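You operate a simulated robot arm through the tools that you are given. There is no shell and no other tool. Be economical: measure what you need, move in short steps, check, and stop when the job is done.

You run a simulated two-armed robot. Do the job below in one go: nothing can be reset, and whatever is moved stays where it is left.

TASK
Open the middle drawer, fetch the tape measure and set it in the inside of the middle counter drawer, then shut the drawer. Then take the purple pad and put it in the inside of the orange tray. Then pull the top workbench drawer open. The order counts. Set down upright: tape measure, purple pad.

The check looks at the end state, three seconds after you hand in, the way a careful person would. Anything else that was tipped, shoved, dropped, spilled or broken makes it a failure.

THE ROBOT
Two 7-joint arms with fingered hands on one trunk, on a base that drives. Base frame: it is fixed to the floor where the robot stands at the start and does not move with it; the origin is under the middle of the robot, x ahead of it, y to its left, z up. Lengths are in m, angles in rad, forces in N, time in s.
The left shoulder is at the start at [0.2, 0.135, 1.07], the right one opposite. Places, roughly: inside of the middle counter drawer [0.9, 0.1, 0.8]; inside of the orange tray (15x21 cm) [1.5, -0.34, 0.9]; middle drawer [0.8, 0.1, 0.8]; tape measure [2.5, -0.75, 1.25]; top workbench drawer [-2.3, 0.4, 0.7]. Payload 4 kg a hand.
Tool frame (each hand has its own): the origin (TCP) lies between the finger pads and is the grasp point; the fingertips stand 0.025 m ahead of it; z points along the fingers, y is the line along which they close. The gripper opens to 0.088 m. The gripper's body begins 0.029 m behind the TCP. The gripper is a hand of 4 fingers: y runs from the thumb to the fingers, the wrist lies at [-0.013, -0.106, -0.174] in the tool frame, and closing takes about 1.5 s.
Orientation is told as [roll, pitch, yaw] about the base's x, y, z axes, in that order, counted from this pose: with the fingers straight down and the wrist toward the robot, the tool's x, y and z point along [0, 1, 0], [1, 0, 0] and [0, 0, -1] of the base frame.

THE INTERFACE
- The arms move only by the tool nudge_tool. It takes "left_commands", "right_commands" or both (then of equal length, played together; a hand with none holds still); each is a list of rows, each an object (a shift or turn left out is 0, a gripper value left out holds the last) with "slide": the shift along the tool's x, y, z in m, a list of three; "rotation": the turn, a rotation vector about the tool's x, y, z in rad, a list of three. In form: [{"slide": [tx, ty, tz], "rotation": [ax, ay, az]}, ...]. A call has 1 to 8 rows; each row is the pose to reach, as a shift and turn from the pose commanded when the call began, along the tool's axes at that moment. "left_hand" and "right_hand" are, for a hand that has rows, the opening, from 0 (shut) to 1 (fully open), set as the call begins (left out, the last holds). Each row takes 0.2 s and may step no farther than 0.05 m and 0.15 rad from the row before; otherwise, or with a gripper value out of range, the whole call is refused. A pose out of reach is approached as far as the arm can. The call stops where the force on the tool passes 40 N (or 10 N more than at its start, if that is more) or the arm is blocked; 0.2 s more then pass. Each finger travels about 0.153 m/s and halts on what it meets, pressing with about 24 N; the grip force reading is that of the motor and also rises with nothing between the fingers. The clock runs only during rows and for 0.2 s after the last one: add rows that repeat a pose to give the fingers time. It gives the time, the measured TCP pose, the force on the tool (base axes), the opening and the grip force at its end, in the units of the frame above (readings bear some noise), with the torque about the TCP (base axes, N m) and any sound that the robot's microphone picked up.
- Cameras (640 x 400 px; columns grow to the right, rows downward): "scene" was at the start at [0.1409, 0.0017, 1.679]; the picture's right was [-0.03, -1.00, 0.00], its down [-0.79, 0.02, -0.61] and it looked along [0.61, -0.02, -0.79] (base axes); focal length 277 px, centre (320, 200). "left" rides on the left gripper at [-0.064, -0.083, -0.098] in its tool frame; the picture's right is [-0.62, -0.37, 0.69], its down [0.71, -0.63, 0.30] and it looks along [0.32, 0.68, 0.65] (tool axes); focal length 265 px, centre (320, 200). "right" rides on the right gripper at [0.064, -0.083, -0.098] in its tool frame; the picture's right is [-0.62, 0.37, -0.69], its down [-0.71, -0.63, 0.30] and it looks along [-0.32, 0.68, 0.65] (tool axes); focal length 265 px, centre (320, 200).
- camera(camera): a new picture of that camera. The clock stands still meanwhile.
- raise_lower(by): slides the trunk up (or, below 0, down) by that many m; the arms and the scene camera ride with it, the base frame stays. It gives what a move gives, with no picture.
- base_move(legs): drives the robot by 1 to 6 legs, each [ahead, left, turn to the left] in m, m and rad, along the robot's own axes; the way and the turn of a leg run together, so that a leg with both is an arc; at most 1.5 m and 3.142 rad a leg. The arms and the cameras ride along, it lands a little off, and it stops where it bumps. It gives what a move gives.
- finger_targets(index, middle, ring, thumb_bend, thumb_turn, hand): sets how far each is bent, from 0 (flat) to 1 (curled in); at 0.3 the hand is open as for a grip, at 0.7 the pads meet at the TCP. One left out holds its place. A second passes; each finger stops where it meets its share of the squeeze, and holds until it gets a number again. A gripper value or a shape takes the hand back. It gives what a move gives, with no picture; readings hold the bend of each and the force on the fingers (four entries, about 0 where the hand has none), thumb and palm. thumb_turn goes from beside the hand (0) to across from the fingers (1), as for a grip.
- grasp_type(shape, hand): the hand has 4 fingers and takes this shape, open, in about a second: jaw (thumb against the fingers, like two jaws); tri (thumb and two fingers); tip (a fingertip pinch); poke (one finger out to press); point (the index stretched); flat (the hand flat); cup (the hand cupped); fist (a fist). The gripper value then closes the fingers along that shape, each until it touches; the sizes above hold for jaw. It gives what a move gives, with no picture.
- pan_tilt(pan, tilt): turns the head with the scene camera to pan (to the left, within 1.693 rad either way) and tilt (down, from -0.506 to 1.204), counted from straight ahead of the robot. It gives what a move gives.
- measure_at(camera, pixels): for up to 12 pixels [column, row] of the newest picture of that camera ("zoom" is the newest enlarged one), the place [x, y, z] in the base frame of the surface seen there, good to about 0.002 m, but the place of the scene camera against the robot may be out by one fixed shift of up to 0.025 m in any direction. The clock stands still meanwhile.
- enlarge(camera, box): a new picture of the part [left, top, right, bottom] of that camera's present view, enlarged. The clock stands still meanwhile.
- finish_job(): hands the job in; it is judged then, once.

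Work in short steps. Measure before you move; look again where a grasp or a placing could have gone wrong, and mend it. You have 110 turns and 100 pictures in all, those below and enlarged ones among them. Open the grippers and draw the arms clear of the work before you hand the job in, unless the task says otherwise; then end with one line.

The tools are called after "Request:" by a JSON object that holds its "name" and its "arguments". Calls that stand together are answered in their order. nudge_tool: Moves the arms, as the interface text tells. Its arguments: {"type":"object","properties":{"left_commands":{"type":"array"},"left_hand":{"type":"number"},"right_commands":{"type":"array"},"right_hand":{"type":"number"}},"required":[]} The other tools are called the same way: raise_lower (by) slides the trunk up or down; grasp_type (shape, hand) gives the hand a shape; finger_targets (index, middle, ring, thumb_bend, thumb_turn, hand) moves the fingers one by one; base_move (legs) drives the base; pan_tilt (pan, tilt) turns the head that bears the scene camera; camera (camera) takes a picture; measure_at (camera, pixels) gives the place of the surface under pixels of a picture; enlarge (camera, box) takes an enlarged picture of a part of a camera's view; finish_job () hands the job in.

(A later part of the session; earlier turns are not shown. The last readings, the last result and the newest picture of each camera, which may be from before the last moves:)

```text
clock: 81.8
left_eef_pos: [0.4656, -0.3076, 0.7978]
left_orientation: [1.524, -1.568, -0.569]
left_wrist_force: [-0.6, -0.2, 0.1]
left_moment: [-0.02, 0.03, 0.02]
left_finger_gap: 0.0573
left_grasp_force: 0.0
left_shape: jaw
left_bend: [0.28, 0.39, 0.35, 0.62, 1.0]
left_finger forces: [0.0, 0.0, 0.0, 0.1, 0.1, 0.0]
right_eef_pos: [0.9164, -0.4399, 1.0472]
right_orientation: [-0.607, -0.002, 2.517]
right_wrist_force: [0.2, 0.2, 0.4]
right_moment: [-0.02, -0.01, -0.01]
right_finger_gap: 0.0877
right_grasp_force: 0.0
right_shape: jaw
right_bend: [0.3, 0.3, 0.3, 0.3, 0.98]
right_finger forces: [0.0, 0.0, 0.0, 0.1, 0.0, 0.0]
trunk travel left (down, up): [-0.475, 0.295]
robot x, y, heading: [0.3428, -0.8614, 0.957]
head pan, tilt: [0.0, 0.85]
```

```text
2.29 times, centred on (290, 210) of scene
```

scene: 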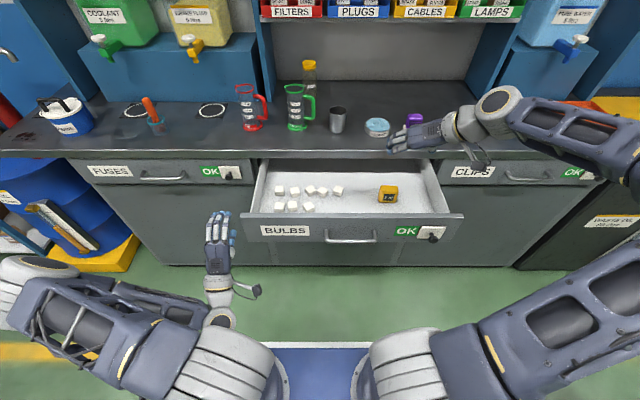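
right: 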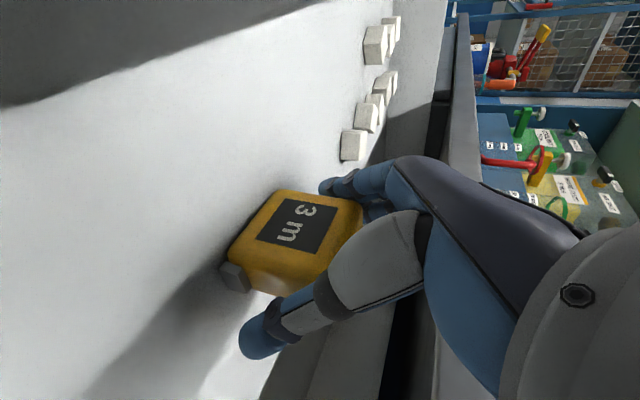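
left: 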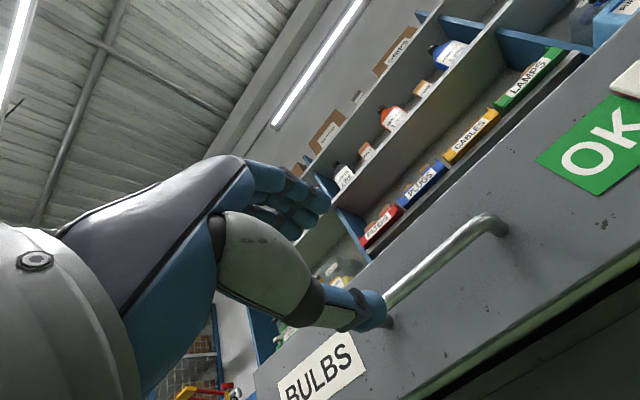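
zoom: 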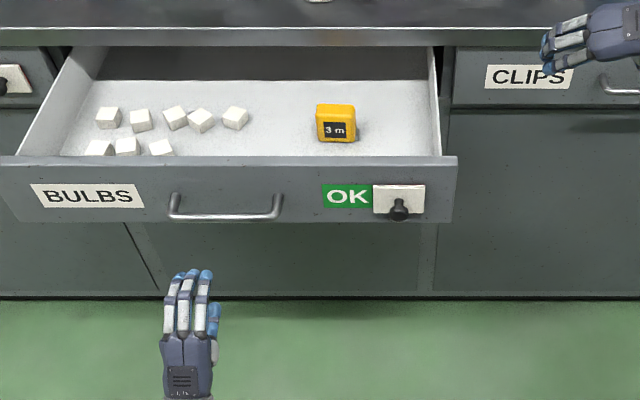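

I advance 151 mm to the recorded handle pose and close on the bar.

Request:
{"name": "nudge_tool", "arguments": {"left_commands": [{"slide": [-0.0135, 0, 0.04]}, {"slide": [-0.0135, 0, 0.08]}, {"slide": [-0.0135, 0, 0.11]}, {"slide": [-0.0135, 0, 0.135]}, {"slide": [-0.0135, 0, 0.151]}, {"slide": [-0.0135, 0, 0.151]}]}}

Request:
{"name": "nudge_tool", "arguments": {"left_commands": [{}, {}, {}, {}, {}, {}, {}, {}], "left_hand": 0}}

Request:
{"name": "enlarge", "arguments": {"camera": "scene", "box": [150, 130, 430, 290]}}

```text
clock: 83.2
left_eef_pos: [0.5622, -0.1911, 0.7988]
left_orientation: [1.41, -1.569, -0.453]
left_wrist_force: [0.5, 0.1, 0.5]
left_moment: [0.0, 0.01, 0.01]
left_finger_gap: 0.0571
left_grasp_force: 0.0
left_shape: jaw
left_bend: [0.28, 0.39, 0.35, 0.62, 1.0]
left_finger forces: [0.0, 0.0, 0.1, 0.1, 0.0, 0.1]
right_eef_pos: [0.9154, -0.4401, 1.0467]
right_orientation: [-0.607, -0.001, 2.517]
right_wrist_force: [-0.2, 0.8, -0.3]
right_moment: [-0.01, -0.05, -0.02]
right_finger_gap: 0.0878
right_grasp_force: 0.1
right_shape: jaw
right_bend: [0.3, 0.3, 0.3, 0.3, 0.98]
right_finger forces: [0.0, 0.0, 0.0, 0.1, 0.0, 0.1]
trunk travel left (down, up): [-0.475, 0.295]
robot x, y, heading: [0.3427, -0.8614, 0.954]
head pan, tilt: [0.0, 0.85]
```

```text
clock: 85.0
left_eef_pos: [0.5621, -0.1911, 0.7988]
left_orientation: [1.04, -1.57, -0.084]
left_wrist_force: [0.9, -0.3, -5.5]
left_moment: [0.02, 0.01, 0.0]
left_finger_gap: 0.0
left_grasp_force: 24.0
left_shape: jaw
left_bend: [0.7, 0.7, 0.7, 0.71, 1.0]
left_finger forces: [2.0, 0.0, 2.0, 0.0, 9.3, 0.0]
right_eef_pos: [0.9158, -0.4396, 1.0474]
right_orientation: [-0.608, -0.002, 2.517]
right_wrist_force: [0.3, -0.5, -0.5]
right_moment: [0.02, -0.01, 0.01]
right_finger_gap: 0.0881
right_grasp_force: 0.1
right_shape: jaw
right_bend: [0.3, 0.3, 0.3, 0.3, 0.98]
right_finger forces: [0.0, 0.1, 0.0, 0.1, 0.1, 0.0]
trunk travel left (down, up): [-0.475, 0.295]
robot x, y, heading: [0.3435, -0.859, 0.958]
head pan, tilt: [0.0, 0.85]
```

```text
2.29 times, centred on (290, 210) of scene
```

zoom: 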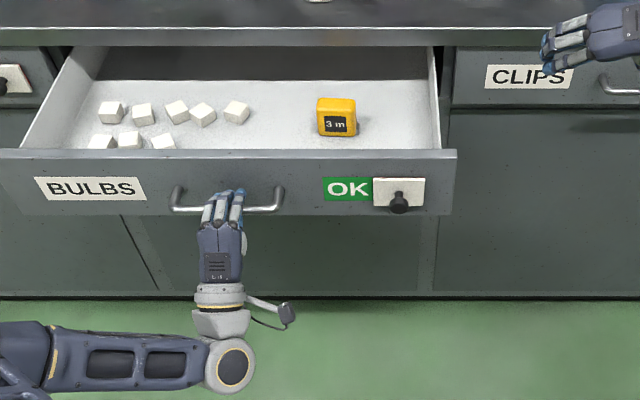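

Gripped. I drive forward 0.165 m to push the drawer in.

Request:
{"name": "base_move", "arguments": {"legs": [[0.165, 0, 0]]}}

Request:
{"name": "enlarge", "arguments": {"camera": "scene", "box": [150, 130, 430, 290]}}

```text
clock: 86.4
left_eef_pos: [0.6599, -0.0542, 0.7985]
left_orientation: [1.241, -1.568, -0.287]
left_wrist_force: [-0.5, -0.8, -0.7]
left_moment: [0.0, -0.02, -0.01]
left_finger_gap: 0.0001
left_grasp_force: 24.0
left_shape: jaw
left_bend: [0.7, 0.7, 0.7, 0.71, 1.0]
left_finger forces: [0.0, 0.0, 0.0, 0.0, 1.4, 0.1]
right_eef_pos: [1.0134, -0.3024, 1.0473]
right_orientation: [-0.608, -0.002, 2.517]
right_wrist_force: [0.3, 0.0, -0.6]
right_moment: [0.0, 0.0, -0.02]
right_finger_gap: 0.0874
right_grasp_force: 0.0
right_shape: jaw
right_bend: [0.3, 0.3, 0.3, 0.3, 0.98]
right_finger forces: [0.1, 0.0, 0.1, 0.0, 0.0, 0.0]
trunk travel left (down, up): [-0.475, 0.295]
robot x, y, heading: [0.4387, -0.7237, 0.959]
head pan, tilt: [0.0, 0.85]
```

```text
2.29 times, centred on (290, 210) of scene
```

zoom: 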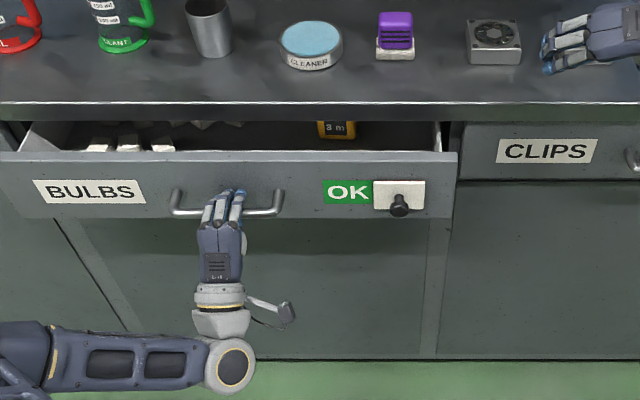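

Nearly shut. I push the last ~65 mm with the arm.

Request:
{"name": "nudge_tool", "arguments": {"left_commands": [{"slide": [0, 0, 0.02]}, {"slide": [0, 0, 0.04]}, {"slide": [0, 0, 0.055]}, {"slide": [0, 0, 0.064]}, {"slide": [0, 0, 0.07]}, {"slide": [0, 0, 0.074]}]}}

Request:
{"name": "enlarge", "arguments": {"camera": "scene", "box": [150, 130, 430, 290]}}

```text
clock: 87.8
left_eef_pos: [0.7024, 0.006, 0.7979]
left_orientation: [1.677, -1.569, -0.721]
left_wrist_force: [0.8, 0.0, -1.5]
left_moment: [-0.02, -0.02, 0.01]
left_finger_gap: 0.0
left_grasp_force: 23.7
left_shape: jaw
left_bend: [0.7, 0.7, 0.7, 0.71, 1.0]
left_finger forces: [0.0, 0.0, 0.1, 0.1, 1.8, 0.1]
right_eef_pos: [1.0123, -0.3043, 1.0475]
right_orientation: [-0.607, -0.002, 2.516]
right_wrist_force: [0.1, 0.1, -0.4]
right_moment: [0.01, 0.03, -0.01]
right_finger_gap: 0.0876
right_grasp_force: 0.0
right_shape: jaw
right_bend: [0.3, 0.3, 0.3, 0.3, 0.98]
right_finger forces: [0.0, 0.0, 0.0, 0.0, 0.1, 0.0]
trunk travel left (down, up): [-0.475, 0.295]
robot x, y, heading: [0.4382, -0.7256, 0.961]
head pan, tilt: [0.0, 0.85]
```

```text
2.29 times, centred on (290, 210) of scene
```

zoom: 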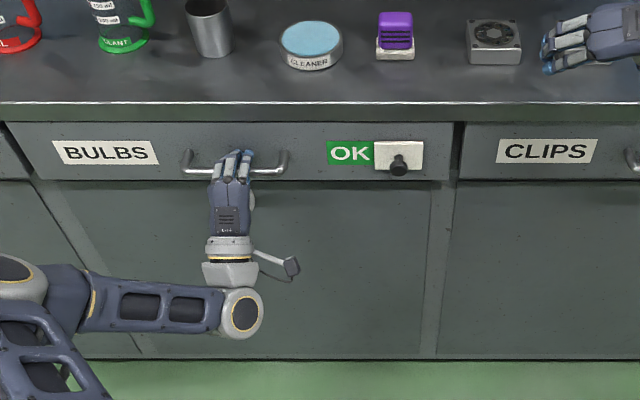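

I verify flushness: compare BULBS and CLIPS front positions.

Request:
{"name": "measure_at", "arguments": {"camera": "zoom", "pixels": [[300, 140], [435, 140], [475, 140], [620, 140], [70, 130], [170, 140], [350, 155], [550, 152]]}}

```text
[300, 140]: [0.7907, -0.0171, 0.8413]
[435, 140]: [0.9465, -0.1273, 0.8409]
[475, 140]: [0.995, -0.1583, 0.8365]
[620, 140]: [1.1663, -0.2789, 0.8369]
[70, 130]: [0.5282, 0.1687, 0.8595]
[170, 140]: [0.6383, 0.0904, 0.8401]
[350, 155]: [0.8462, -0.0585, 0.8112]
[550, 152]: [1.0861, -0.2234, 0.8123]
```

BULBS seems ~2.5 mm proud of CLIPS. I push a little more until it seats.

Request:
{"name": "nudge_tool", "arguments": {"left_commands": [{"slide": [0, 0, 0.004]}, {"slide": [0, 0, 0.008]}, {"slide": [0, 0, 0.012]}, {"slide": [0, 0, 0.016]}, {"slide": [0, 0, 0.02]}]}}

Request:
{"name": "enlarge", "arguments": {"camera": "scene", "box": [150, 130, 430, 290]}}

Request:
{"name": "measure_at", "arguments": {"camera": "zoom", "pixels": [[300, 140], [435, 140], [475, 140], [620, 140], [350, 155], [550, 152]]}}

```text
clock: 88.5
left_eef_pos: [0.7056, 0.0098, 0.7994]
left_orientation: [-2.603, -1.563, -2.729]
left_wrist_force: [-9.2, -11.7, 3.5]
left_moment: [0.11, -0.15, -0.04]
left_finger_gap: 0.0
left_grasp_force: 24.5
left_shape: jaw
left_bend: [0.7, 0.7, 0.7, 0.71, 1.0]
left_finger forces: [0.0, 0.0, 0.0, 0.0, 1.8, 0.0]
right_eef_pos: [1.012, -0.3039, 1.0486]
right_orientation: [-0.607, -0.002, 2.515]
right_wrist_force: [-0.3, -0.4, 0.3]
right_moment: [-0.03, -0.02, -0.03]
right_finger_gap: 0.0875
right_grasp_force: 0.0
right_shape: jaw
right_bend: [0.3, 0.3, 0.3, 0.3, 0.98]
right_finger forces: [0.1, 0.0, 0.0, 0.0, 0.0, 0.0]
trunk travel left (down, up): [-0.475, 0.295]
robot x, y, heading: [0.4397, -0.7225, 0.952]
head pan, tilt: [0.0, 0.85]
stopped in row 3 (left hand): the force on the tool passed its limit at 47 N (the readings are from after the stop); the commanded pose is now the measured one
```

```text
2.29 times, centred on (290, 210) of scene
```

zoom: 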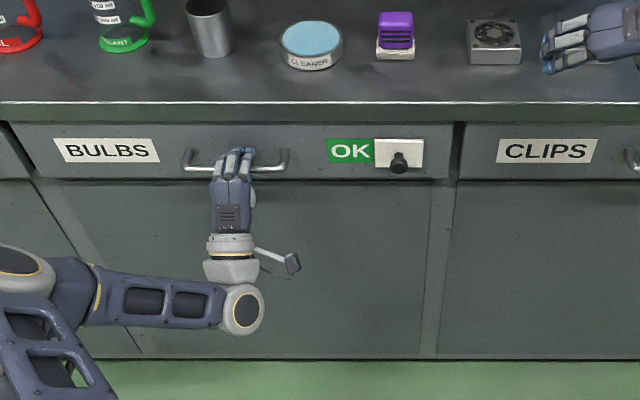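

```text
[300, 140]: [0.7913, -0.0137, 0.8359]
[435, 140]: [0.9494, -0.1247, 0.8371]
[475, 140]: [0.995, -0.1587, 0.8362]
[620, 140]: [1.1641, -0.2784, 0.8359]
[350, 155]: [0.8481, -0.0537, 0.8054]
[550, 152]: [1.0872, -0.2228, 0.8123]
```

Drawer seated flush. I release and back the left hand straight out, then raise it.

Request:
{"name": "nudge_tool", "arguments": {"left_commands": [{}, {}, {}, {}, {}, {}], "left_hand": 0.65}}

Request:
{"name": "nudge_tool", "arguments": {"left_commands": [{"slide": [0, 0, -0.03]}, {"slide": [0, 0, -0.06]}, {"slide": [0, 0, -0.1]}, {"slide": [0, 0, -0.14]}]}}

Request:
{"name": "raise_lower", "arguments": {"by": 0.2}}

Request:
{"name": "camera", "arguments": {"camera": "scene"}}

```text
clock: 89.7
left_eef_pos: [0.7051, 0.0093, 0.7988]
left_orientation: [-2.484, -1.564, -2.851]
left_wrist_force: [-7.3, -11.5, 4.4]
left_moment: [-0.2, 0.15, -0.04]
left_finger_gap: 0.0517
left_grasp_force: 0.1
left_shape: jaw
left_bend: [0.28, 0.39, 0.36, 0.68, 1.0]
left_finger forces: [0.0, 1.8, 0.1, 0.1, 12.6, 0.0]
right_eef_pos: [1.012, -0.3034, 1.047]
right_orientation: [-0.607, -0.001, 2.518]
right_wrist_force: [-0.6, 0.3, 0.2]
right_moment: [0.02, -0.02, -0.01]
right_finger_gap: 0.0879
right_grasp_force: 0.1
right_shape: jaw
right_bend: [0.3, 0.3, 0.3, 0.3, 0.98]
right_finger forces: [0.1, 0.1, 0.0, 0.0, 0.0, 0.0]
trunk travel left (down, up): [-0.475, 0.295]
robot x, y, heading: [0.4378, -0.7248, 0.952]
head pan, tilt: [0.0, 0.85]
stopped in row 6 (left hand): the force on the tool passed its limit at 40 N (the readings are from after the stop); the commanded pose is now the measured one
```

```text
clock: 90.7
left_eef_pos: [0.6257, -0.1038, 0.7994]
left_orientation: [-2.521, -1.563, -2.814]
left_wrist_force: [-0.5, -0.2, 0.0]
left_moment: [-0.01, -0.01, 0.02]
left_finger_gap: 0.0567
left_grasp_force: 0.0
left_shape: jaw
left_bend: [0.28, 0.39, 0.36, 0.62, 1.0]
left_finger forces: [0.1, 0.0, 0.0, 0.1, 0.0, 0.0]
right_eef_pos: [1.0121, -0.3036, 1.0463]
right_orientation: [-0.608, 0.0, 2.516]
right_wrist_force: [-1.2, -0.3, 0.9]
right_moment: [-0.02, 0.03, 0.02]
right_finger_gap: 0.0878
right_grasp_force: 0.0
right_shape: jaw
right_bend: [0.3, 0.3, 0.3, 0.3, 0.98]
right_finger forces: [0.0, 0.0, 0.0, 0.0, 0.0, 0.0]
trunk travel left (down, up): [-0.475, 0.295]
robot x, y, heading: [0.4392, -0.7231, 0.95]
head pan, tilt: [0.0, 0.85]
```

```text
clock: 92.9
left_eef_pos: [0.6233, -0.1024, 0.9983]
left_orientation: [-2.52, -1.565, -2.813]
left_wrist_force: [-0.2, -0.7, -0.9]
left_moment: [0.02, 0.04, -0.01]
left_finger_gap: 0.0568
left_grasp_force: 0.0
left_shape: jaw
left_bend: [0.28, 0.39, 0.36, 0.62, 1.0]
left_finger forces: [0.1, 0.0, 0.0, 0.0, 0.0, 0.1]
right_eef_pos: [1.0123, -0.3033, 1.247]
right_orientation: [-0.608, -0.002, 2.517]
right_wrist_force: [-0.2, 0.8, 0.0]
right_moment: [0.01, -0.03, -0.01]
right_finger_gap: 0.0878
right_grasp_force: 0.0
right_shape: jaw
right_bend: [0.3, 0.3, 0.3, 0.3, 0.98]
right_finger forces: [0.0, 0.1, 0.1, 0.0, 0.1, 0.0]
trunk travel left (down, up): [-0.675, 0.095]
robot x, y, heading: [0.4419, -0.7256, 0.951]
head pan, tilt: [0.0, 0.85]
```

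```text
44 pictures are left
```

scene: 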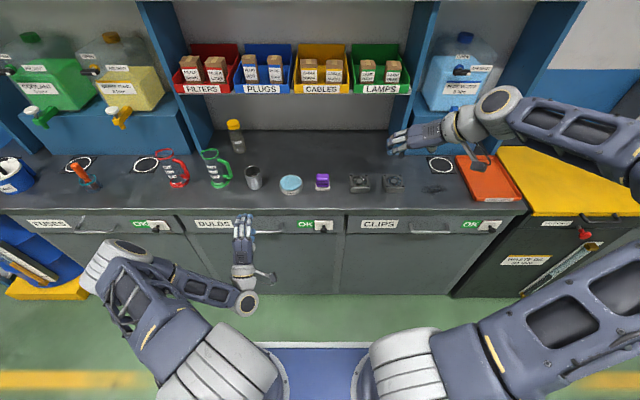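

The drawer is shut. Now the purple pad at (322,181): I zoom and measure it.

Request:
{"name": "enlarge", "arguments": {"camera": "scene", "box": [290, 160, 354, 200]}}

Request:
{"name": "measure_at", "arguments": {"camera": "zoom", "pixels": [[320, 180], [270, 160], [360, 155], [280, 220], [365, 225], [265, 270], [270, 300], [400, 300], [400, 270], [320, 300], [320, 140], [320, 275]]}}

Request:
{"name": "measure_at", "arguments": {"camera": "scene", "pixels": [[458, 157], [487, 155], [520, 197], [472, 202], [490, 180], [515, 200], [480, 190]]}}

```text
10.00 times, centred on (322, 180) of scene
```

zoom: 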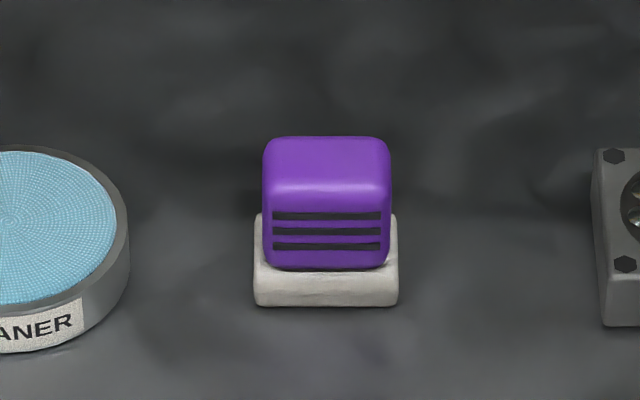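

```text
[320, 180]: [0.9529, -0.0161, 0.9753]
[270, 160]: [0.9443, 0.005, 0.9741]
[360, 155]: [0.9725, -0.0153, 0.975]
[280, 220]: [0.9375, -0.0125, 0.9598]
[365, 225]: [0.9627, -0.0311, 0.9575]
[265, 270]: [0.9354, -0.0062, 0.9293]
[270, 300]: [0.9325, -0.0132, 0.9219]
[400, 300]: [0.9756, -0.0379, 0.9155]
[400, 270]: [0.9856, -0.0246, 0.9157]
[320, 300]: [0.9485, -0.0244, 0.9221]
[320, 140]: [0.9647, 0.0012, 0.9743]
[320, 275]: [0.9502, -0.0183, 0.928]
```

```text
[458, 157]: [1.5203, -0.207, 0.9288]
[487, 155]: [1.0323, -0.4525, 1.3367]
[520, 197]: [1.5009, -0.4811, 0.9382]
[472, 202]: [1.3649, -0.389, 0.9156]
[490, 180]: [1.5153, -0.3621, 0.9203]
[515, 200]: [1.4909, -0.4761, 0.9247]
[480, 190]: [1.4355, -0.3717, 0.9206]
```

The pad's purple body is ~38 mm wide, aligned with the counter, top z≈0.957. I turn the right hand straight down and raise the left, then shift the base left 0.27 and ahead 0.08.

Request:
{"name": "nudge_tool", "arguments": {"right_commands": [{"rotation": [0, 0.13, 0]}, {"rotation": [0, 0.26, 0]}, {"rotation": [0, 0.39, 0]}, {"rotation": [0, 0.52, 0]}, {"rotation": [0, 0.608, 0]}], "left_commands": [{"slide": [0, 0.025, 0]}, {"slide": [0, 0.05, 0]}, {"slide": [0, 0.075, -0.01]}, {"slide": [0, 0.1, -0.02]}, {"slide": [0, 0.12, -0.03]}]}}

Request:
{"name": "base_move", "arguments": {"legs": [[0.08, 0.27, 0.005]]}}

Request:
{"name": "camera", "arguments": {"camera": "right"}}

Request:
{"name": "camera", "arguments": {"camera": "scene"}}

```text
clock: 94.1
left_eef_pos: [0.6069, -0.129, 1.118]
left_orientation: [-2.613, -1.567, -2.72]
left_wrist_force: [0.8, 0.7, -0.2]
left_moment: [0.0, 0.01, -0.01]
left_finger_gap: 0.0565
left_grasp_force: 0.1
left_shape: jaw
left_bend: [0.28, 0.39, 0.36, 0.62, 1.0]
left_finger forces: [0.1, 0.1, 0.1, 0.0, 0.0, 0.0]
right_eef_pos: [1.0124, -0.3033, 1.2471]
right_orientation: [0.002, -0.001, 2.517]
right_wrist_force: [0.0, 0.0, 0.0]
right_moment: [0.01, 0.0, -0.02]
right_finger_gap: 0.088
right_grasp_force: 0.0
right_shape: jaw
right_bend: [0.3, 0.3, 0.3, 0.3, 0.98]
right_finger forces: [0.1, 0.1, 0.0, 0.0, 0.1, 0.0]
trunk travel left (down, up): [-0.675, 0.095]
robot x, y, heading: [0.4392, -0.7241, 0.954]
head pan, tilt: [0.0, 0.85]
```

```text
clock: 96.1
left_eef_pos: [0.4313, 0.094, 1.1166]
left_orientation: [-2.523, -1.566, -2.807]
left_wrist_force: [0.2, 0.3, 0.2]
left_moment: [0.02, 0.01, -0.01]
left_finger_gap: 0.0569
left_grasp_force: 0.1
left_shape: jaw
left_bend: [0.28, 0.39, 0.36, 0.62, 1.0]
left_finger forces: [0.0, 0.0, 0.0, 0.0, 0.0, 0.0]
right_eef_pos: [0.8366, -0.0792, 1.2475]
right_orientation: [-0.002, -0.002, 2.519]
right_wrist_force: [-0.3, -0.1, 0.2]
right_moment: [0.02, -0.03, -0.01]
right_finger_gap: 0.0876
right_grasp_force: 0.2
right_shape: jaw
right_bend: [0.3, 0.3, 0.3, 0.3, 0.98]
right_finger forces: [0.0, 0.0, 0.0, 0.1, 0.1, 0.0]
trunk travel left (down, up): [-0.675, 0.095]
robot x, y, heading: [0.2675, -0.505, 0.961]
head pan, tilt: [0.0, 0.85]
```

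```text
42 pictures are left
```

right: 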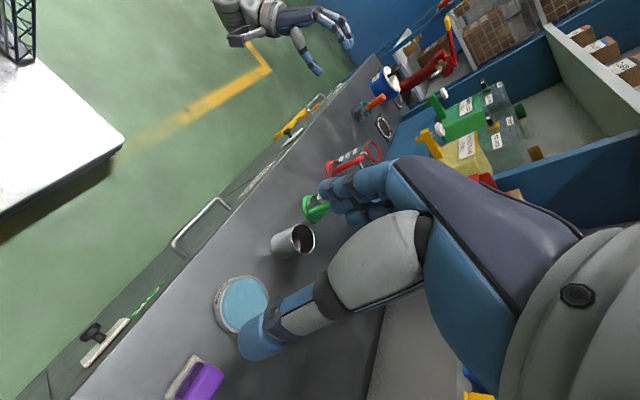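

```text
41 pictures are left
```

scene: 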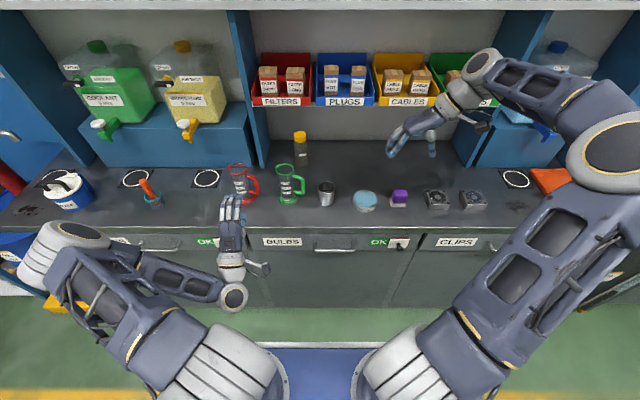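

I measure the pad in the right camera at (195,385) for a shift-free position.

Request:
{"name": "measure_at", "arguments": {"camera": "right", "pixels": [[205, 382], [215, 372], [190, 362], [178, 380], [200, 395], [222, 378], [193, 390], [185, 370]]}}

```text
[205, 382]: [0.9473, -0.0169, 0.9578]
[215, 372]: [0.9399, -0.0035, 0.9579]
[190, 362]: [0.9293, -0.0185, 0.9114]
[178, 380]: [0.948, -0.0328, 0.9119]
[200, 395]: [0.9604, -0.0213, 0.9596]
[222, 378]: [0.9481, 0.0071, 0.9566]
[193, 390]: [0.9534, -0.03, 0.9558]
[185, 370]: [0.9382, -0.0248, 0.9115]
```

Pad centre (0.956, -0.014), top 0.958. I move over it and down to z≈1.03.

Request:
{"name": "nudge_tool", "arguments": {"right_commands": [{"slide": [-0.04, -0.02, 0]}, {"slide": [-0.08, -0.04, 0]}, {"slide": [-0.122, -0.06, 0.01]}, {"slide": [-0.122, -0.06, 0.06]}, {"slide": [-0.122, -0.06, 0.11]}, {"slide": [-0.122, -0.06, 0.16]}, {"slide": [-0.122, -0.06, 0.21]}, {"slide": [-0.122, -0.06, 0.217]}]}}

Request:
{"name": "camera", "arguments": {"camera": "right"}}

Request:
{"name": "enlarge", "arguments": {"camera": "scene", "box": [320, 120, 480, 220]}}

```text
clock: 97.9
left_eef_pos: [0.4302, 0.0937, 1.1174]
left_orientation: [-2.529, -1.566, -2.803]
left_wrist_force: [-0.2, -0.7, -0.5]
left_moment: [0.01, 0.0, -0.03]
left_finger_gap: 0.0569
left_grasp_force: 0.0
left_shape: jaw
left_bend: [0.28, 0.39, 0.35, 0.62, 1.0]
left_finger forces: [0.0, 0.0, 0.0, 0.0, 0.1, 0.1]
right_eef_pos: [0.9562, -0.0174, 1.0269]
right_orientation: [0.0, 0.001, 2.519]
right_wrist_force: [-0.5, 0.4, 0.8]
right_moment: [0.0, -0.02, -0.03]
right_finger_gap: 0.088
right_grasp_force: 0.1
right_shape: jaw
right_bend: [0.3, 0.3, 0.3, 0.3, 0.98]
right_finger forces: [0.0, 0.0, 0.0, 0.0, 0.0, 0.0]
trunk travel left (down, up): [-0.675, 0.095]
robot x, y, heading: [0.2641, -0.4982, 0.952]
head pan, tilt: [0.0, 0.85]
```

```text
40 pictures are left
```

right: 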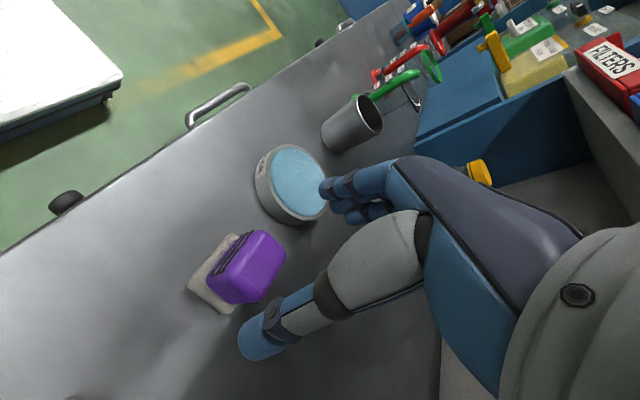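

```text
4.00 times, centred on (400, 170) of scene
```

zoom: 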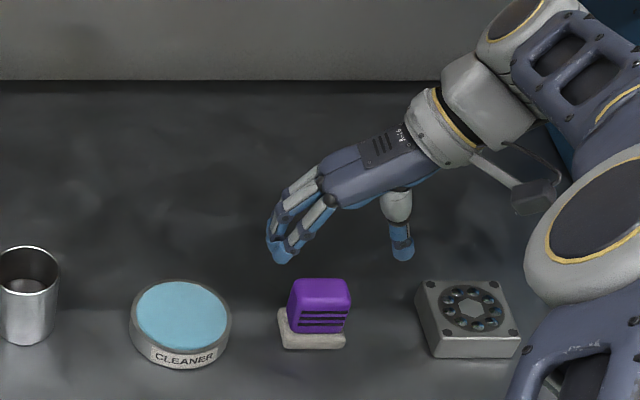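

The cleaner tin is close on the left, so I narrow the opening to ~57 mm, then lower to just above the pad and look.

Request:
{"name": "nudge_tool", "arguments": {"right_commands": [{}, {}, {}, {"slide": [0, 0, 0.02]}, {"slide": [0, 0, 0.035]}], "right_hand": 0.65}}

Request:
{"name": "camera", "arguments": {"camera": "right"}}

Request:
{"name": "enlarge", "arguments": {"camera": "scene", "box": [320, 120, 480, 220]}}

```text
clock: 99.1
left_eef_pos: [0.431, 0.0928, 1.117]
left_orientation: [-2.535, -1.566, -2.796]
left_wrist_force: [0.4, -0.7, 0.0]
left_moment: [0.0, 0.0, -0.02]
left_finger_gap: 0.057
left_grasp_force: 0.0
left_shape: jaw
left_bend: [0.28, 0.39, 0.35, 0.62, 1.0]
left_finger forces: [0.0, 0.1, 0.0, 0.1, 0.1, 0.0]
right_eef_pos: [0.956, -0.0169, 0.9933]
right_orientation: [-0.001, 0.0, 2.517]
right_wrist_force: [-0.6, -0.4, 0.0]
right_moment: [-0.01, -0.01, 0.05]
right_finger_gap: 0.0573
right_grasp_force: 0.1
right_shape: jaw
right_bend: [0.28, 0.39, 0.35, 0.61, 1.0]
right_finger forces: [0.0, 0.1, 0.0, 0.0, 0.1, 0.0]
trunk travel left (down, up): [-0.675, 0.095]
robot x, y, heading: [0.2632, -0.5016, 0.959]
head pan, tilt: [0.0, 0.85]
```

```text
38 pictures are left
```

right: 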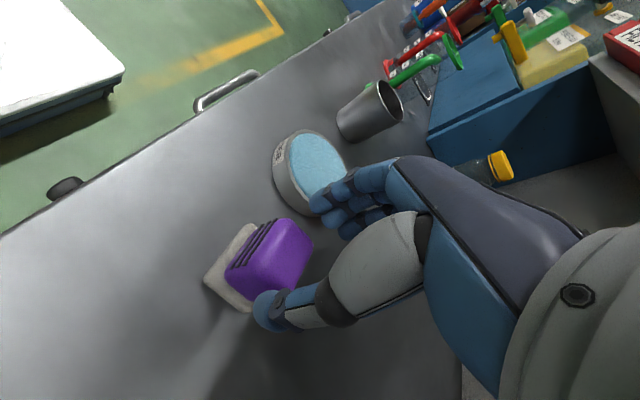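

```text
4.00 times, centred on (400, 170) of scene
```

zoom: 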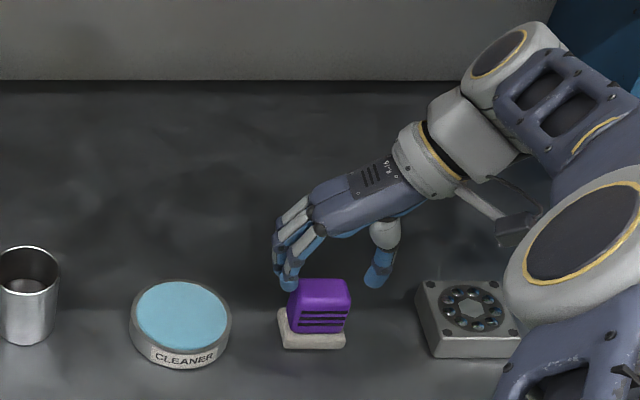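

I verify finger/thumb positions numerically before lowering.

Request:
{"name": "measure_at", "arguments": {"camera": "right", "pixels": [[318, 205], [330, 220], [345, 235], [262, 300], [268, 320], [285, 300], [300, 235], [255, 290], [320, 160], [345, 150]]}}

Request:
{"name": "measure_at", "arguments": {"camera": "zoom", "pixels": [[288, 280], [275, 265], [295, 262], [378, 280], [230, 310]]}}

```text
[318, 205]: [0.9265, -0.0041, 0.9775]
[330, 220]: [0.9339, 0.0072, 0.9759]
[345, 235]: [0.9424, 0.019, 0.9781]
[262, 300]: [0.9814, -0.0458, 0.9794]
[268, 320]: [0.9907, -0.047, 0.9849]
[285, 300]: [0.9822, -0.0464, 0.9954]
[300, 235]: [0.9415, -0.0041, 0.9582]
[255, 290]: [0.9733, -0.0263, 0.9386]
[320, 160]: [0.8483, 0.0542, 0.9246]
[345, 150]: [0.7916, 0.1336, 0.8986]
```

```text
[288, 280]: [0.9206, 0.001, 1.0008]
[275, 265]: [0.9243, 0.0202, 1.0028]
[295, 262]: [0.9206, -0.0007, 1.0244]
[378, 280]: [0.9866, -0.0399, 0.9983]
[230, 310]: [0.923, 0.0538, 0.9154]
```

Fingers at t 0.759, thumb 0.828; pad spans 0.770–0.808, so both clear. I lower 50 mm and close.

Request:
{"name": "nudge_tool", "arguments": {"right_commands": [{"slide": [0, 0, 0.02]}, {"slide": [0, 0, 0.04]}, {"slide": [0, 0, 0.05]}, {"slide": [0, 0, 0.05]}]}}

Request:
{"name": "nudge_tool", "arguments": {"right_commands": [{}, {}, {}, {}, {}, {}, {}, {}], "right_hand": 0}}

Request:
{"name": "camera", "arguments": {"camera": "right"}}

```text
clock: 100.1
left_eef_pos: [0.4315, 0.0927, 1.1171]
left_orientation: [-2.525, -1.566, -2.807]
left_wrist_force: [-0.4, 0.1, 0.4]
left_moment: [-0.01, -0.01, 0.04]
left_finger_gap: 0.0569
left_grasp_force: 0.1
left_shape: jaw
left_bend: [0.28, 0.39, 0.35, 0.62, 1.0]
left_finger forces: [0.0, 0.0, 0.0, 0.1, 0.0, 0.0]
right_eef_pos: [0.9567, -0.0144, 0.9436]
right_orientation: [-0.001, 0.001, 2.519]
right_wrist_force: [-0.8, 0.0, -0.8]
right_moment: [-0.02, -0.04, -0.03]
right_finger_gap: 0.0576
right_grasp_force: 0.1
right_shape: jaw
right_bend: [0.28, 0.39, 0.35, 0.61, 1.0]
right_finger forces: [0.1, 0.0, 0.1, 0.0, 0.0, 0.1]
trunk travel left (down, up): [-0.675, 0.095]
robot x, y, heading: [0.2625, -0.5014, 0.958]
head pan, tilt: [0.0, 0.85]
```

```text
clock: 101.9
left_eef_pos: [0.4322, 0.093, 1.116]
left_orientation: [-2.531, -1.565, -2.801]
left_wrist_force: [-0.1, -0.2, -0.2]
left_moment: [0.01, -0.01, -0.01]
left_finger_gap: 0.0568
left_grasp_force: 0.0
left_shape: jaw
left_bend: [0.28, 0.39, 0.35, 0.62, 1.0]
left_finger forces: [0.1, 0.0, 0.0, 0.0, 0.0, 0.0]
right_eef_pos: [0.9573, -0.0156, 0.9438]
right_orientation: [0.0, -0.003, 2.519]
right_wrist_force: [-1.0, -0.1, 0.1]
right_moment: [0.0, 0.0, 0.0]
right_finger_gap: 0.0423
right_grasp_force: 23.7
right_shape: jaw
right_bend: [0.74, 0.44, 0.5, 0.71, 1.0]
right_finger forces: [13.1, 7.4, 0.8, 0.1, 21.1, 0.0]
trunk travel left (down, up): [-0.675, 0.095]
robot x, y, heading: [0.2636, -0.5017, 0.958]
head pan, tilt: [0.0, 0.85]
```

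```text
36 pictures are left
```

right: 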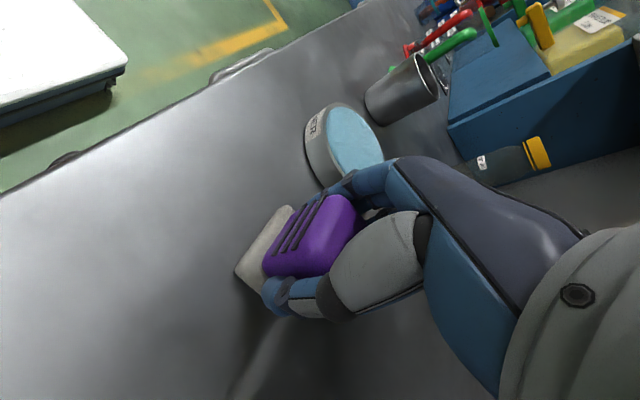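

Gripped. I lift 60 mm and check that the pad comes up as one piece and level.

Request:
{"name": "nudge_tool", "arguments": {"right_commands": [{"slide": [0, 0, -0.02]}, {"slide": [0, 0, -0.04]}, {"slide": [0, 0, -0.06]}]}}

Request:
{"name": "enlarge", "arguments": {"camera": "scene", "box": [320, 120, 480, 220]}}

Request:
{"name": "camera", "arguments": {"camera": "right"}}

```text
clock: 102.7
left_eef_pos: [0.4311, 0.0934, 1.1166]
left_orientation: [-2.529, -1.567, -2.802]
left_wrist_force: [-0.1, 0.0, 0.3]
left_moment: [-0.03, 0.02, -0.02]
left_finger_gap: 0.0568
left_grasp_force: 0.0
left_shape: jaw
left_bend: [0.28, 0.39, 0.35, 0.62, 1.0]
left_finger forces: [0.0, 0.1, 0.0, 0.0, 0.1, 0.1]
right_eef_pos: [0.9563, -0.0123, 1.0062]
right_orientation: [-0.001, -0.001, 2.517]
right_wrist_force: [-1.0, -0.2, -0.4]
right_moment: [-0.02, -0.01, 0.03]
right_finger_gap: 0.0424
right_grasp_force: 23.9
right_shape: jaw
right_bend: [0.74, 0.44, 0.5, 0.71, 1.0]
right_finger forces: [13.1, 7.3, 0.7, 0.1, 21.1, 0.0]
trunk travel left (down, up): [-0.675, 0.095]
robot x, y, heading: [0.2654, -0.5008, 0.955]
head pan, tilt: [0.0, 0.85]
```

```text
4.00 times, centred on (400, 170) of scene
```

zoom: 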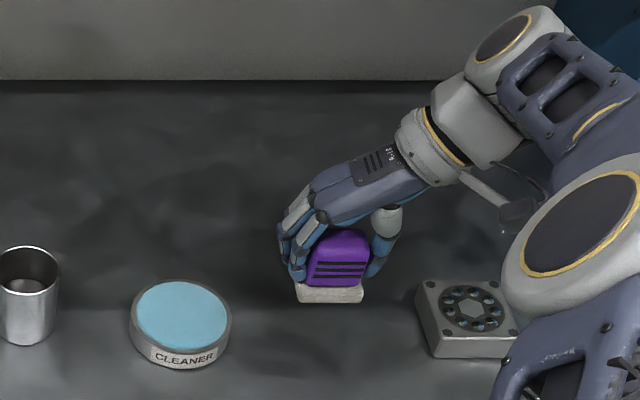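

```text
34 pictures are left
```

right: 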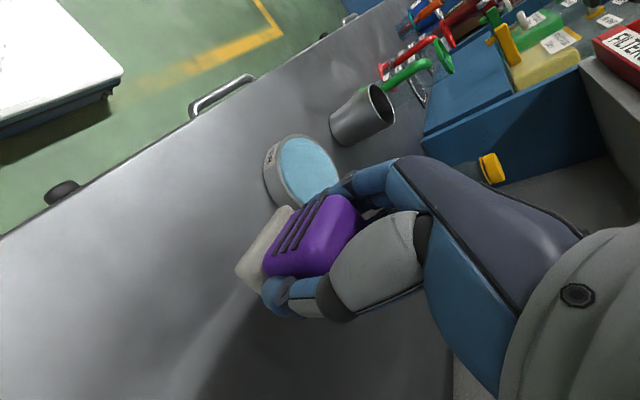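

One piece, level. I lift further, back the base off 0.14 m, and drive right toward the tray; then look.

Request:
{"name": "nudge_tool", "arguments": {"right_commands": [{"slide": [0, 0, -0.04]}, {"slide": [0, 0, -0.08]}]}}

Request:
{"name": "base_move", "arguments": {"legs": [[-0.14, 0, 0], [0, -0.64, 0]]}}

Request:
{"name": "pan_tilt", "arguments": {"pan": -0.3, "tilt": 0.75}}

Request:
{"name": "camera", "arguments": {"camera": "scene"}}

Request:
{"name": "camera", "arguments": {"camera": "right"}}

```text
clock: 103.3
left_eef_pos: [0.4314, 0.0937, 1.1161]
left_orientation: [-2.528, -1.565, -2.805]
left_wrist_force: [0.0, -1.1, 0.1]
left_moment: [-0.04, 0.01, 0.0]
left_finger_gap: 0.0568
left_grasp_force: 0.0
left_shape: jaw
left_bend: [0.28, 0.39, 0.35, 0.62, 1.0]
left_finger forces: [0.1, 0.0, 0.0, 0.1, 0.0, 0.1]
right_eef_pos: [0.9593, -0.0146, 1.0846]
right_orientation: [0.001, -0.002, 2.515]
right_wrist_force: [-0.1, 0.1, -1.4]
right_moment: [0.01, 0.02, -0.03]
right_finger_gap: 0.0425
right_grasp_force: 24.1
right_shape: jaw
right_bend: [0.74, 0.44, 0.5, 0.71, 1.0]
right_finger forces: [13.1, 7.4, 0.8, 0.0, 21.1, 0.0]
trunk travel left (down, up): [-0.675, 0.095]
robot x, y, heading: [0.2641, -0.4963, 0.958]
head pan, tilt: [0.0, 0.85]
```

```text
clock: 107.8
left_eef_pos: [0.8785, -0.3892, 1.1181]
left_orientation: [-2.531, -1.566, -2.793]
left_wrist_force: [-0.8, -0.7, 0.1]
left_moment: [0.02, -0.02, 0.01]
left_finger_gap: 0.0569
left_grasp_force: 0.0
left_shape: jaw
left_bend: [0.28, 0.39, 0.35, 0.62, 1.0]
left_finger forces: [0.0, 0.0, 0.0, 0.1, 0.1, 0.0]
right_eef_pos: [1.4055, -0.4954, 1.0855]
right_orientation: [0.0, -0.001, 2.524]
right_wrist_force: [0.2, -0.4, -0.9]
right_moment: [0.04, -0.03, -0.01]
right_finger_gap: 0.0424
right_grasp_force: 24.1
right_shape: jaw
right_bend: [0.74, 0.44, 0.5, 0.71, 1.0]
right_finger forces: [13.0, 7.3, 0.7, 0.0, 21.2, 0.0]
trunk travel left (down, up): [-0.675, 0.095]
robot x, y, heading: [0.7133, -0.9842, 0.967]
head pan, tilt: [0.0, 0.85]
```

```text
clock: 108.6
left_eef_pos: [0.8789, -0.3895, 1.1171]
left_orientation: [-2.545, -1.564, -2.781]
left_wrist_force: [-0.1, 0.4, 0.1]
left_moment: [-0.02, -0.01, 0.0]
left_finger_gap: 0.0569
left_grasp_force: 0.1
left_shape: jaw
left_bend: [0.28, 0.39, 0.35, 0.62, 1.0]
left_finger forces: [0.0, 0.1, 0.0, 0.0, 0.1, 0.1]
right_eef_pos: [1.4054, -0.4933, 1.0852]
right_orientation: [-0.001, -0.001, 2.525]
right_wrist_force: [-0.6, 0.6, -0.8]
right_moment: [0.02, 0.02, 0.0]
right_finger_gap: 0.0417
right_grasp_force: 24.2
right_shape: jaw
right_bend: [0.74, 0.44, 0.5, 0.71, 1.0]
right_finger forces: [13.1, 7.4, 0.8, 0.1, 21.1, 0.0]
trunk travel left (down, up): [-0.675, 0.095]
robot x, y, heading: [0.7154, -0.9856, 0.965]
head pan, tilt: [-0.3, 0.75]
```

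```text
33 pictures are left
```

scene: 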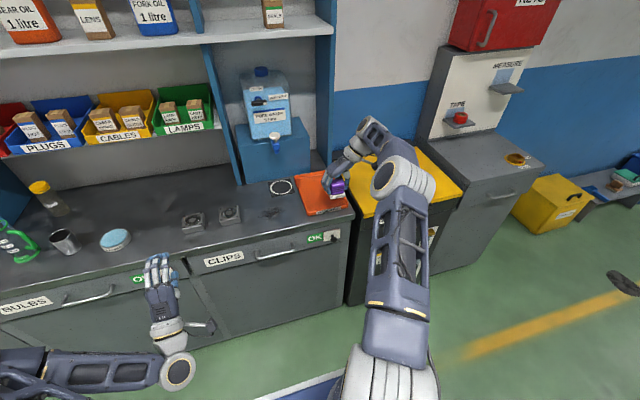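

```text
32 pictures are left
```

right: 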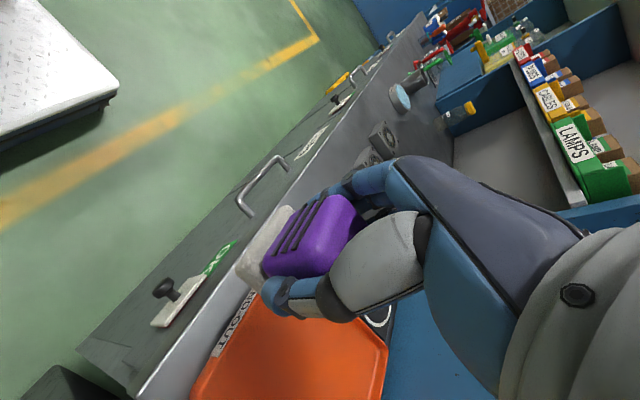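

I measure the tray's rim and floor in the right camera.

Request:
{"name": "measure_at", "arguments": {"camera": "right", "pixels": [[300, 360], [270, 340], [340, 370], [250, 300], [387, 345], [240, 350], [195, 395], [370, 395], [350, 325], [290, 320], [235, 320], [376, 320]]}}

Request:
{"name": "enlarge", "arguments": {"camera": "scene", "box": [230, 120, 390, 240]}}

Request:
{"name": "measure_at", "arguments": {"camera": "zoom", "pixels": [[290, 225], [375, 205], [315, 375], [475, 345], [330, 330], [320, 250], [420, 340], [170, 185], [240, 170], [165, 60]]}}

```text
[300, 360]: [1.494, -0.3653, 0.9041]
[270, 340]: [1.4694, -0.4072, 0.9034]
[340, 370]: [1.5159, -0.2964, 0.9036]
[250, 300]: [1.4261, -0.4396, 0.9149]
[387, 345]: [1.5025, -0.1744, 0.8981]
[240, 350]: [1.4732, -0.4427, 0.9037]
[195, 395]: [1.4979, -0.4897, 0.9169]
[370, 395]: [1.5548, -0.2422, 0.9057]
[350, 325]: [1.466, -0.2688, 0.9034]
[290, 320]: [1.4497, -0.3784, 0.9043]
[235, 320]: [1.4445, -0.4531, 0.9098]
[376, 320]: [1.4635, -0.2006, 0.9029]
```

```text
3.33 times, centred on (310, 180) of scene
```

zoom: 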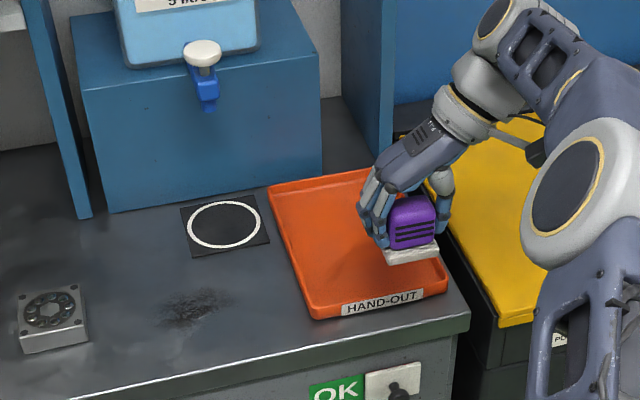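

```text
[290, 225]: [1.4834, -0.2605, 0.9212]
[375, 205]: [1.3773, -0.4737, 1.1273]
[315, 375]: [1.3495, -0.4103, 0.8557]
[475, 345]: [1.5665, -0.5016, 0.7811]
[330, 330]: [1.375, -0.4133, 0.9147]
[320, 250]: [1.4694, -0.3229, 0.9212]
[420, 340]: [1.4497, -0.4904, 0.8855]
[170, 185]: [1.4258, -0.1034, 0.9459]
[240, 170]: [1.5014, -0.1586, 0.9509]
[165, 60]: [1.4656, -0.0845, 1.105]
```

Tray floor z≈0.9035, centre about (1.494, -0.351). I drive 0.12 m ahead, then move the hand the rest.

Request:
{"name": "base_move", "arguments": {"legs": [[0.12, 0, -0.008]]}}

Request:
{"name": "camera", "arguments": {"camera": "right"}}

```text
clock: 109.8
left_eef_pos: [0.9523, -0.2939, 1.1175]
left_orientation: [-2.53, -1.565, -2.803]
left_wrist_force: [-0.6, -0.3, -0.4]
left_moment: [0.01, 0.02, 0.0]
left_finger_gap: 0.057
left_grasp_force: 0.0
left_shape: jaw
left_bend: [0.28, 0.39, 0.35, 0.62, 1.0]
left_finger forces: [0.1, 0.0, 0.0, 0.0, 0.0, 0.1]
right_eef_pos: [1.4786, -0.4034, 1.0834]
right_orientation: [-0.001, 0.0, 2.514]
right_wrist_force: [-0.5, -0.5, -1.3]
right_moment: [0.01, 0.03, 0.02]
right_finger_gap: 0.0425
right_grasp_force: 23.6
right_shape: jaw
right_bend: [0.74, 0.44, 0.5, 0.71, 1.0]
right_finger forces: [13.0, 7.4, 0.8, 0.0, 21.1, 0.0]
trunk travel left (down, up): [-0.675, 0.095]
robot x, y, heading: [0.7841, -0.8887, 0.957]
head pan, tilt: [-0.3, 0.75]
```

```text
30 pictures are left
```

right: 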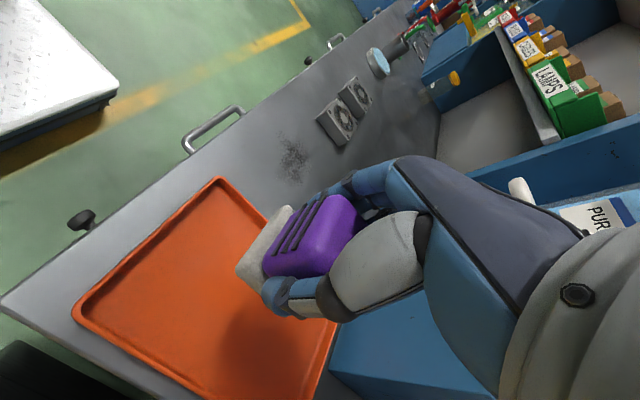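

The whole tray is visible; I measure its corners.

Request:
{"name": "measure_at", "arguments": {"camera": "right", "pixels": [[218, 180], [78, 310], [330, 335], [310, 385], [262, 215], [150, 250], [200, 300], [220, 395], [250, 330]]}}

```text
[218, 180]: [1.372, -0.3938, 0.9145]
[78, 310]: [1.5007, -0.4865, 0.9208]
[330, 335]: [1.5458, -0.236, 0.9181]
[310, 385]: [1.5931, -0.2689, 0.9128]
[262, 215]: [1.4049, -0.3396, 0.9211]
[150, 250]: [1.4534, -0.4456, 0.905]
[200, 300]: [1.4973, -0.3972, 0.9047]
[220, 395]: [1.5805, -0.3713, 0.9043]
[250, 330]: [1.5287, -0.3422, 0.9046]
```

Tray centre (1.502, -0.347). I move over it (60 mm in, 13 mm left) and lower 120 mm first.

Request:
{"name": "nudge_tool", "arguments": {"right_commands": [{"slide": [-0.03, 0.013, 0]}, {"slide": [-0.06, 0.013, 0.01]}, {"slide": [-0.06, 0.013, 0.05]}, {"slide": [-0.06, 0.013, 0.09]}, {"slide": [-0.06, 0.013, 0.12]}]}}

Request:
{"name": "enlarge", "arguments": {"camera": "scene", "box": [230, 120, 390, 240]}}

```text
clock: 111.0
left_eef_pos: [0.9526, -0.2943, 1.1178]
left_orientation: [-2.536, -1.565, -2.796]
left_wrist_force: [0.8, -0.2, -0.5]
left_moment: [0.0, 0.02, 0.01]
left_finger_gap: 0.0569
left_grasp_force: 0.1
left_shape: jaw
left_bend: [0.28, 0.39, 0.35, 0.62, 1.0]
left_finger forces: [0.0, 0.0, 0.0, 0.0, 0.0, 0.0]
right_eef_pos: [1.4764, -0.3686, 0.9628]
right_orientation: [0.0, 0.0, 2.516]
right_wrist_force: [-0.3, 0.7, 0.0]
right_moment: [-0.01, 0.02, 0.01]
right_finger_gap: 0.0421
right_grasp_force: 24.4
right_shape: jaw
right_bend: [0.74, 0.44, 0.5, 0.71, 1.0]
right_finger forces: [13.2, 7.5, 0.8, 0.0, 21.1, 0.0]
right hand out of reach, approached as far as the arm can: row 1, 2, 3, 4, 5
trunk travel left (down, up): [-0.675, 0.095]
robot x, y, heading: [0.7822, -0.891, 0.961]
head pan, tilt: [-0.3, 0.75]
```

```text
3.33 times, centred on (310, 180) of scene
```

zoom: 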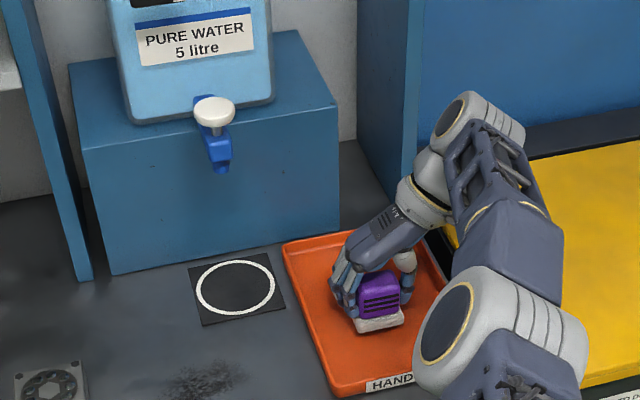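

Reach ends at n≈0.55, still well inside the tray (0.47–0.70). I lower the last 12 mm with the trunk.

Request:
{"name": "raise_lower", "arguments": {"by": -0.012}}

Request:
{"name": "camera", "arguments": {"camera": "right"}}

```text
clock: 111.6
left_eef_pos: [0.9523, -0.2938, 1.1046]
left_orientation: [-2.535, -1.567, -2.801]
left_wrist_force: [-0.4, -0.3, -0.4]
left_moment: [-0.02, -0.02, 0.01]
left_finger_gap: 0.057
left_grasp_force: 0.1
left_shape: jaw
left_bend: [0.28, 0.39, 0.35, 0.62, 1.0]
left_finger forces: [0.0, 0.1, 0.1, 0.0, 0.1, 0.0]
right_eef_pos: [1.4775, -0.3678, 0.9521]
right_orientation: [-0.001, 0.0, 2.516]
right_wrist_force: [0.7, -0.9, -0.6]
right_moment: [-0.02, 0.01, -0.02]
right_finger_gap: 0.0424
right_grasp_force: 23.6
right_shape: jaw
right_bend: [0.74, 0.44, 0.5, 0.71, 1.0]
right_finger forces: [13.2, 7.5, 0.8, 0.0, 21.1, 0.0]
trunk travel left (down, up): [-0.663, 0.107]
robot x, y, heading: [0.7798, -0.889, 0.951]
head pan, tilt: [-0.3, 0.75]
```

```text
28 pictures are left
```

right: 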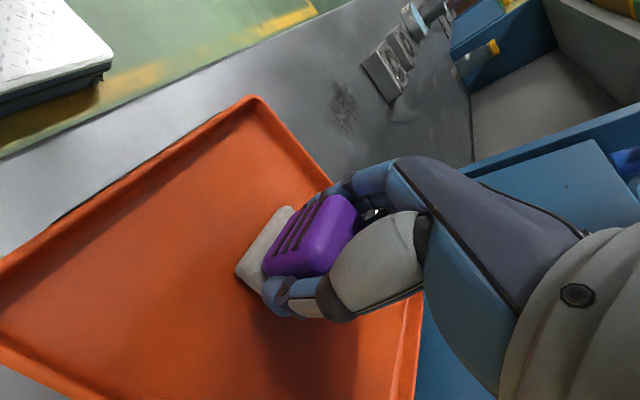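

About 2 mm to go. I lower 2 mm, then open to a moderate width.

Request:
{"name": "raise_lower", "arguments": {"by": -0.002}}

Request:
{"name": "nudge_tool", "arguments": {"right_commands": [{}, {}, {}, {}, {}, {}, {}], "right_hand": 0.75}}

Request:
{"name": "enlarge", "arguments": {"camera": "scene", "box": [230, 120, 390, 240]}}

Request:
{"name": "camera", "arguments": {"camera": "right"}}

```text
clock: 112.1
left_eef_pos: [0.9521, -0.2941, 1.1027]
left_orientation: [-2.53, -1.565, -2.805]
left_wrist_force: [0.5, 0.8, 0.6]
left_moment: [-0.01, 0.0, -0.03]
left_finger_gap: 0.0569
left_grasp_force: 0.0
left_shape: jaw
left_bend: [0.28, 0.39, 0.35, 0.62, 1.0]
left_finger forces: [0.0, 0.0, 0.0, 0.0, 0.0, 0.1]
right_eef_pos: [1.4765, -0.3673, 0.9497]
right_orientation: [0.0, -0.002, 2.515]
right_wrist_force: [0.5, 0.4, 0.0]
right_moment: [-0.03, 0.01, 0.01]
right_finger_gap: 0.0423
right_grasp_force: 24.3
right_shape: jaw
right_bend: [0.74, 0.44, 0.5, 0.71, 1.0]
right_finger forces: [13.2, 7.5, 0.8, 0.1, 21.1, 0.0]
trunk travel left (down, up): [-0.661, 0.109]
robot x, y, heading: [0.7833, -0.8858, 0.951]
head pan, tilt: [-0.3, 0.75]
```

```text
clock: 113.7
left_eef_pos: [0.951, -0.2932, 1.1049]
left_orientation: [-2.533, -1.567, -2.802]
left_wrist_force: [-0.6, 0.0, -0.3]
left_moment: [-0.06, 0.0, -0.01]
left_finger_gap: 0.0571
left_grasp_force: 0.0
left_shape: jaw
left_bend: [0.28, 0.39, 0.35, 0.62, 1.0]
left_finger forces: [0.0, 0.1, 0.1, 0.0, 0.0, 0.0]
right_eef_pos: [1.4765, -0.3674, 0.9503]
right_orientation: [-0.001, -0.001, 2.515]
right_wrist_force: [-0.1, -0.8, -0.6]
right_moment: [-0.01, -0.03, 0.01]
right_finger_gap: 0.0656
right_grasp_force: 0.0
right_shape: jaw
right_bend: [0.27, 0.36, 0.33, 0.54, 0.99]
right_finger forces: [0.0, 0.1, 0.1, 0.0, 0.0, 0.0]
trunk travel left (down, up): [-0.661, 0.109]
robot x, y, heading: [0.7827, -0.8861, 0.955]
head pan, tilt: [-0.3, 0.75]
```

```text
3.33 times, centred on (310, 180) of scene
```

zoom: 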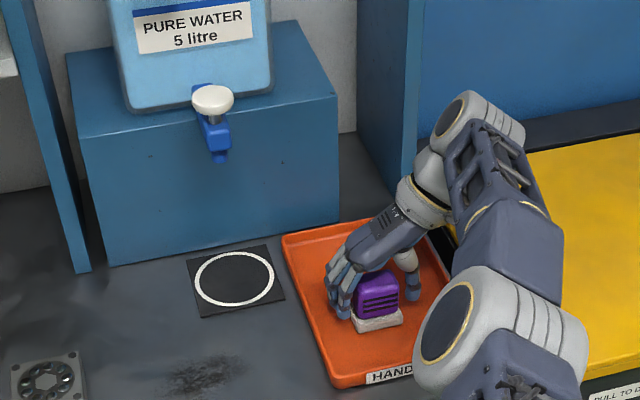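

```text
26 pictures are left
```

right: 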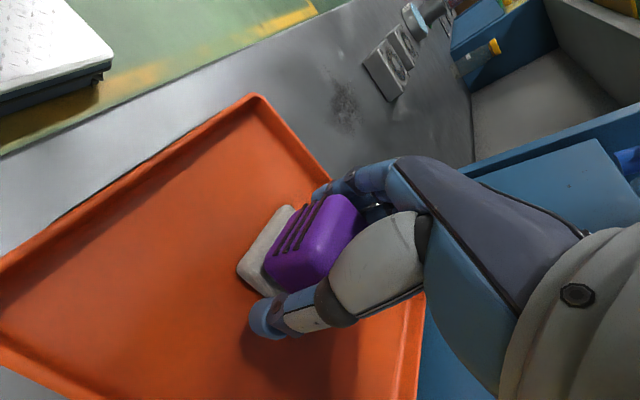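

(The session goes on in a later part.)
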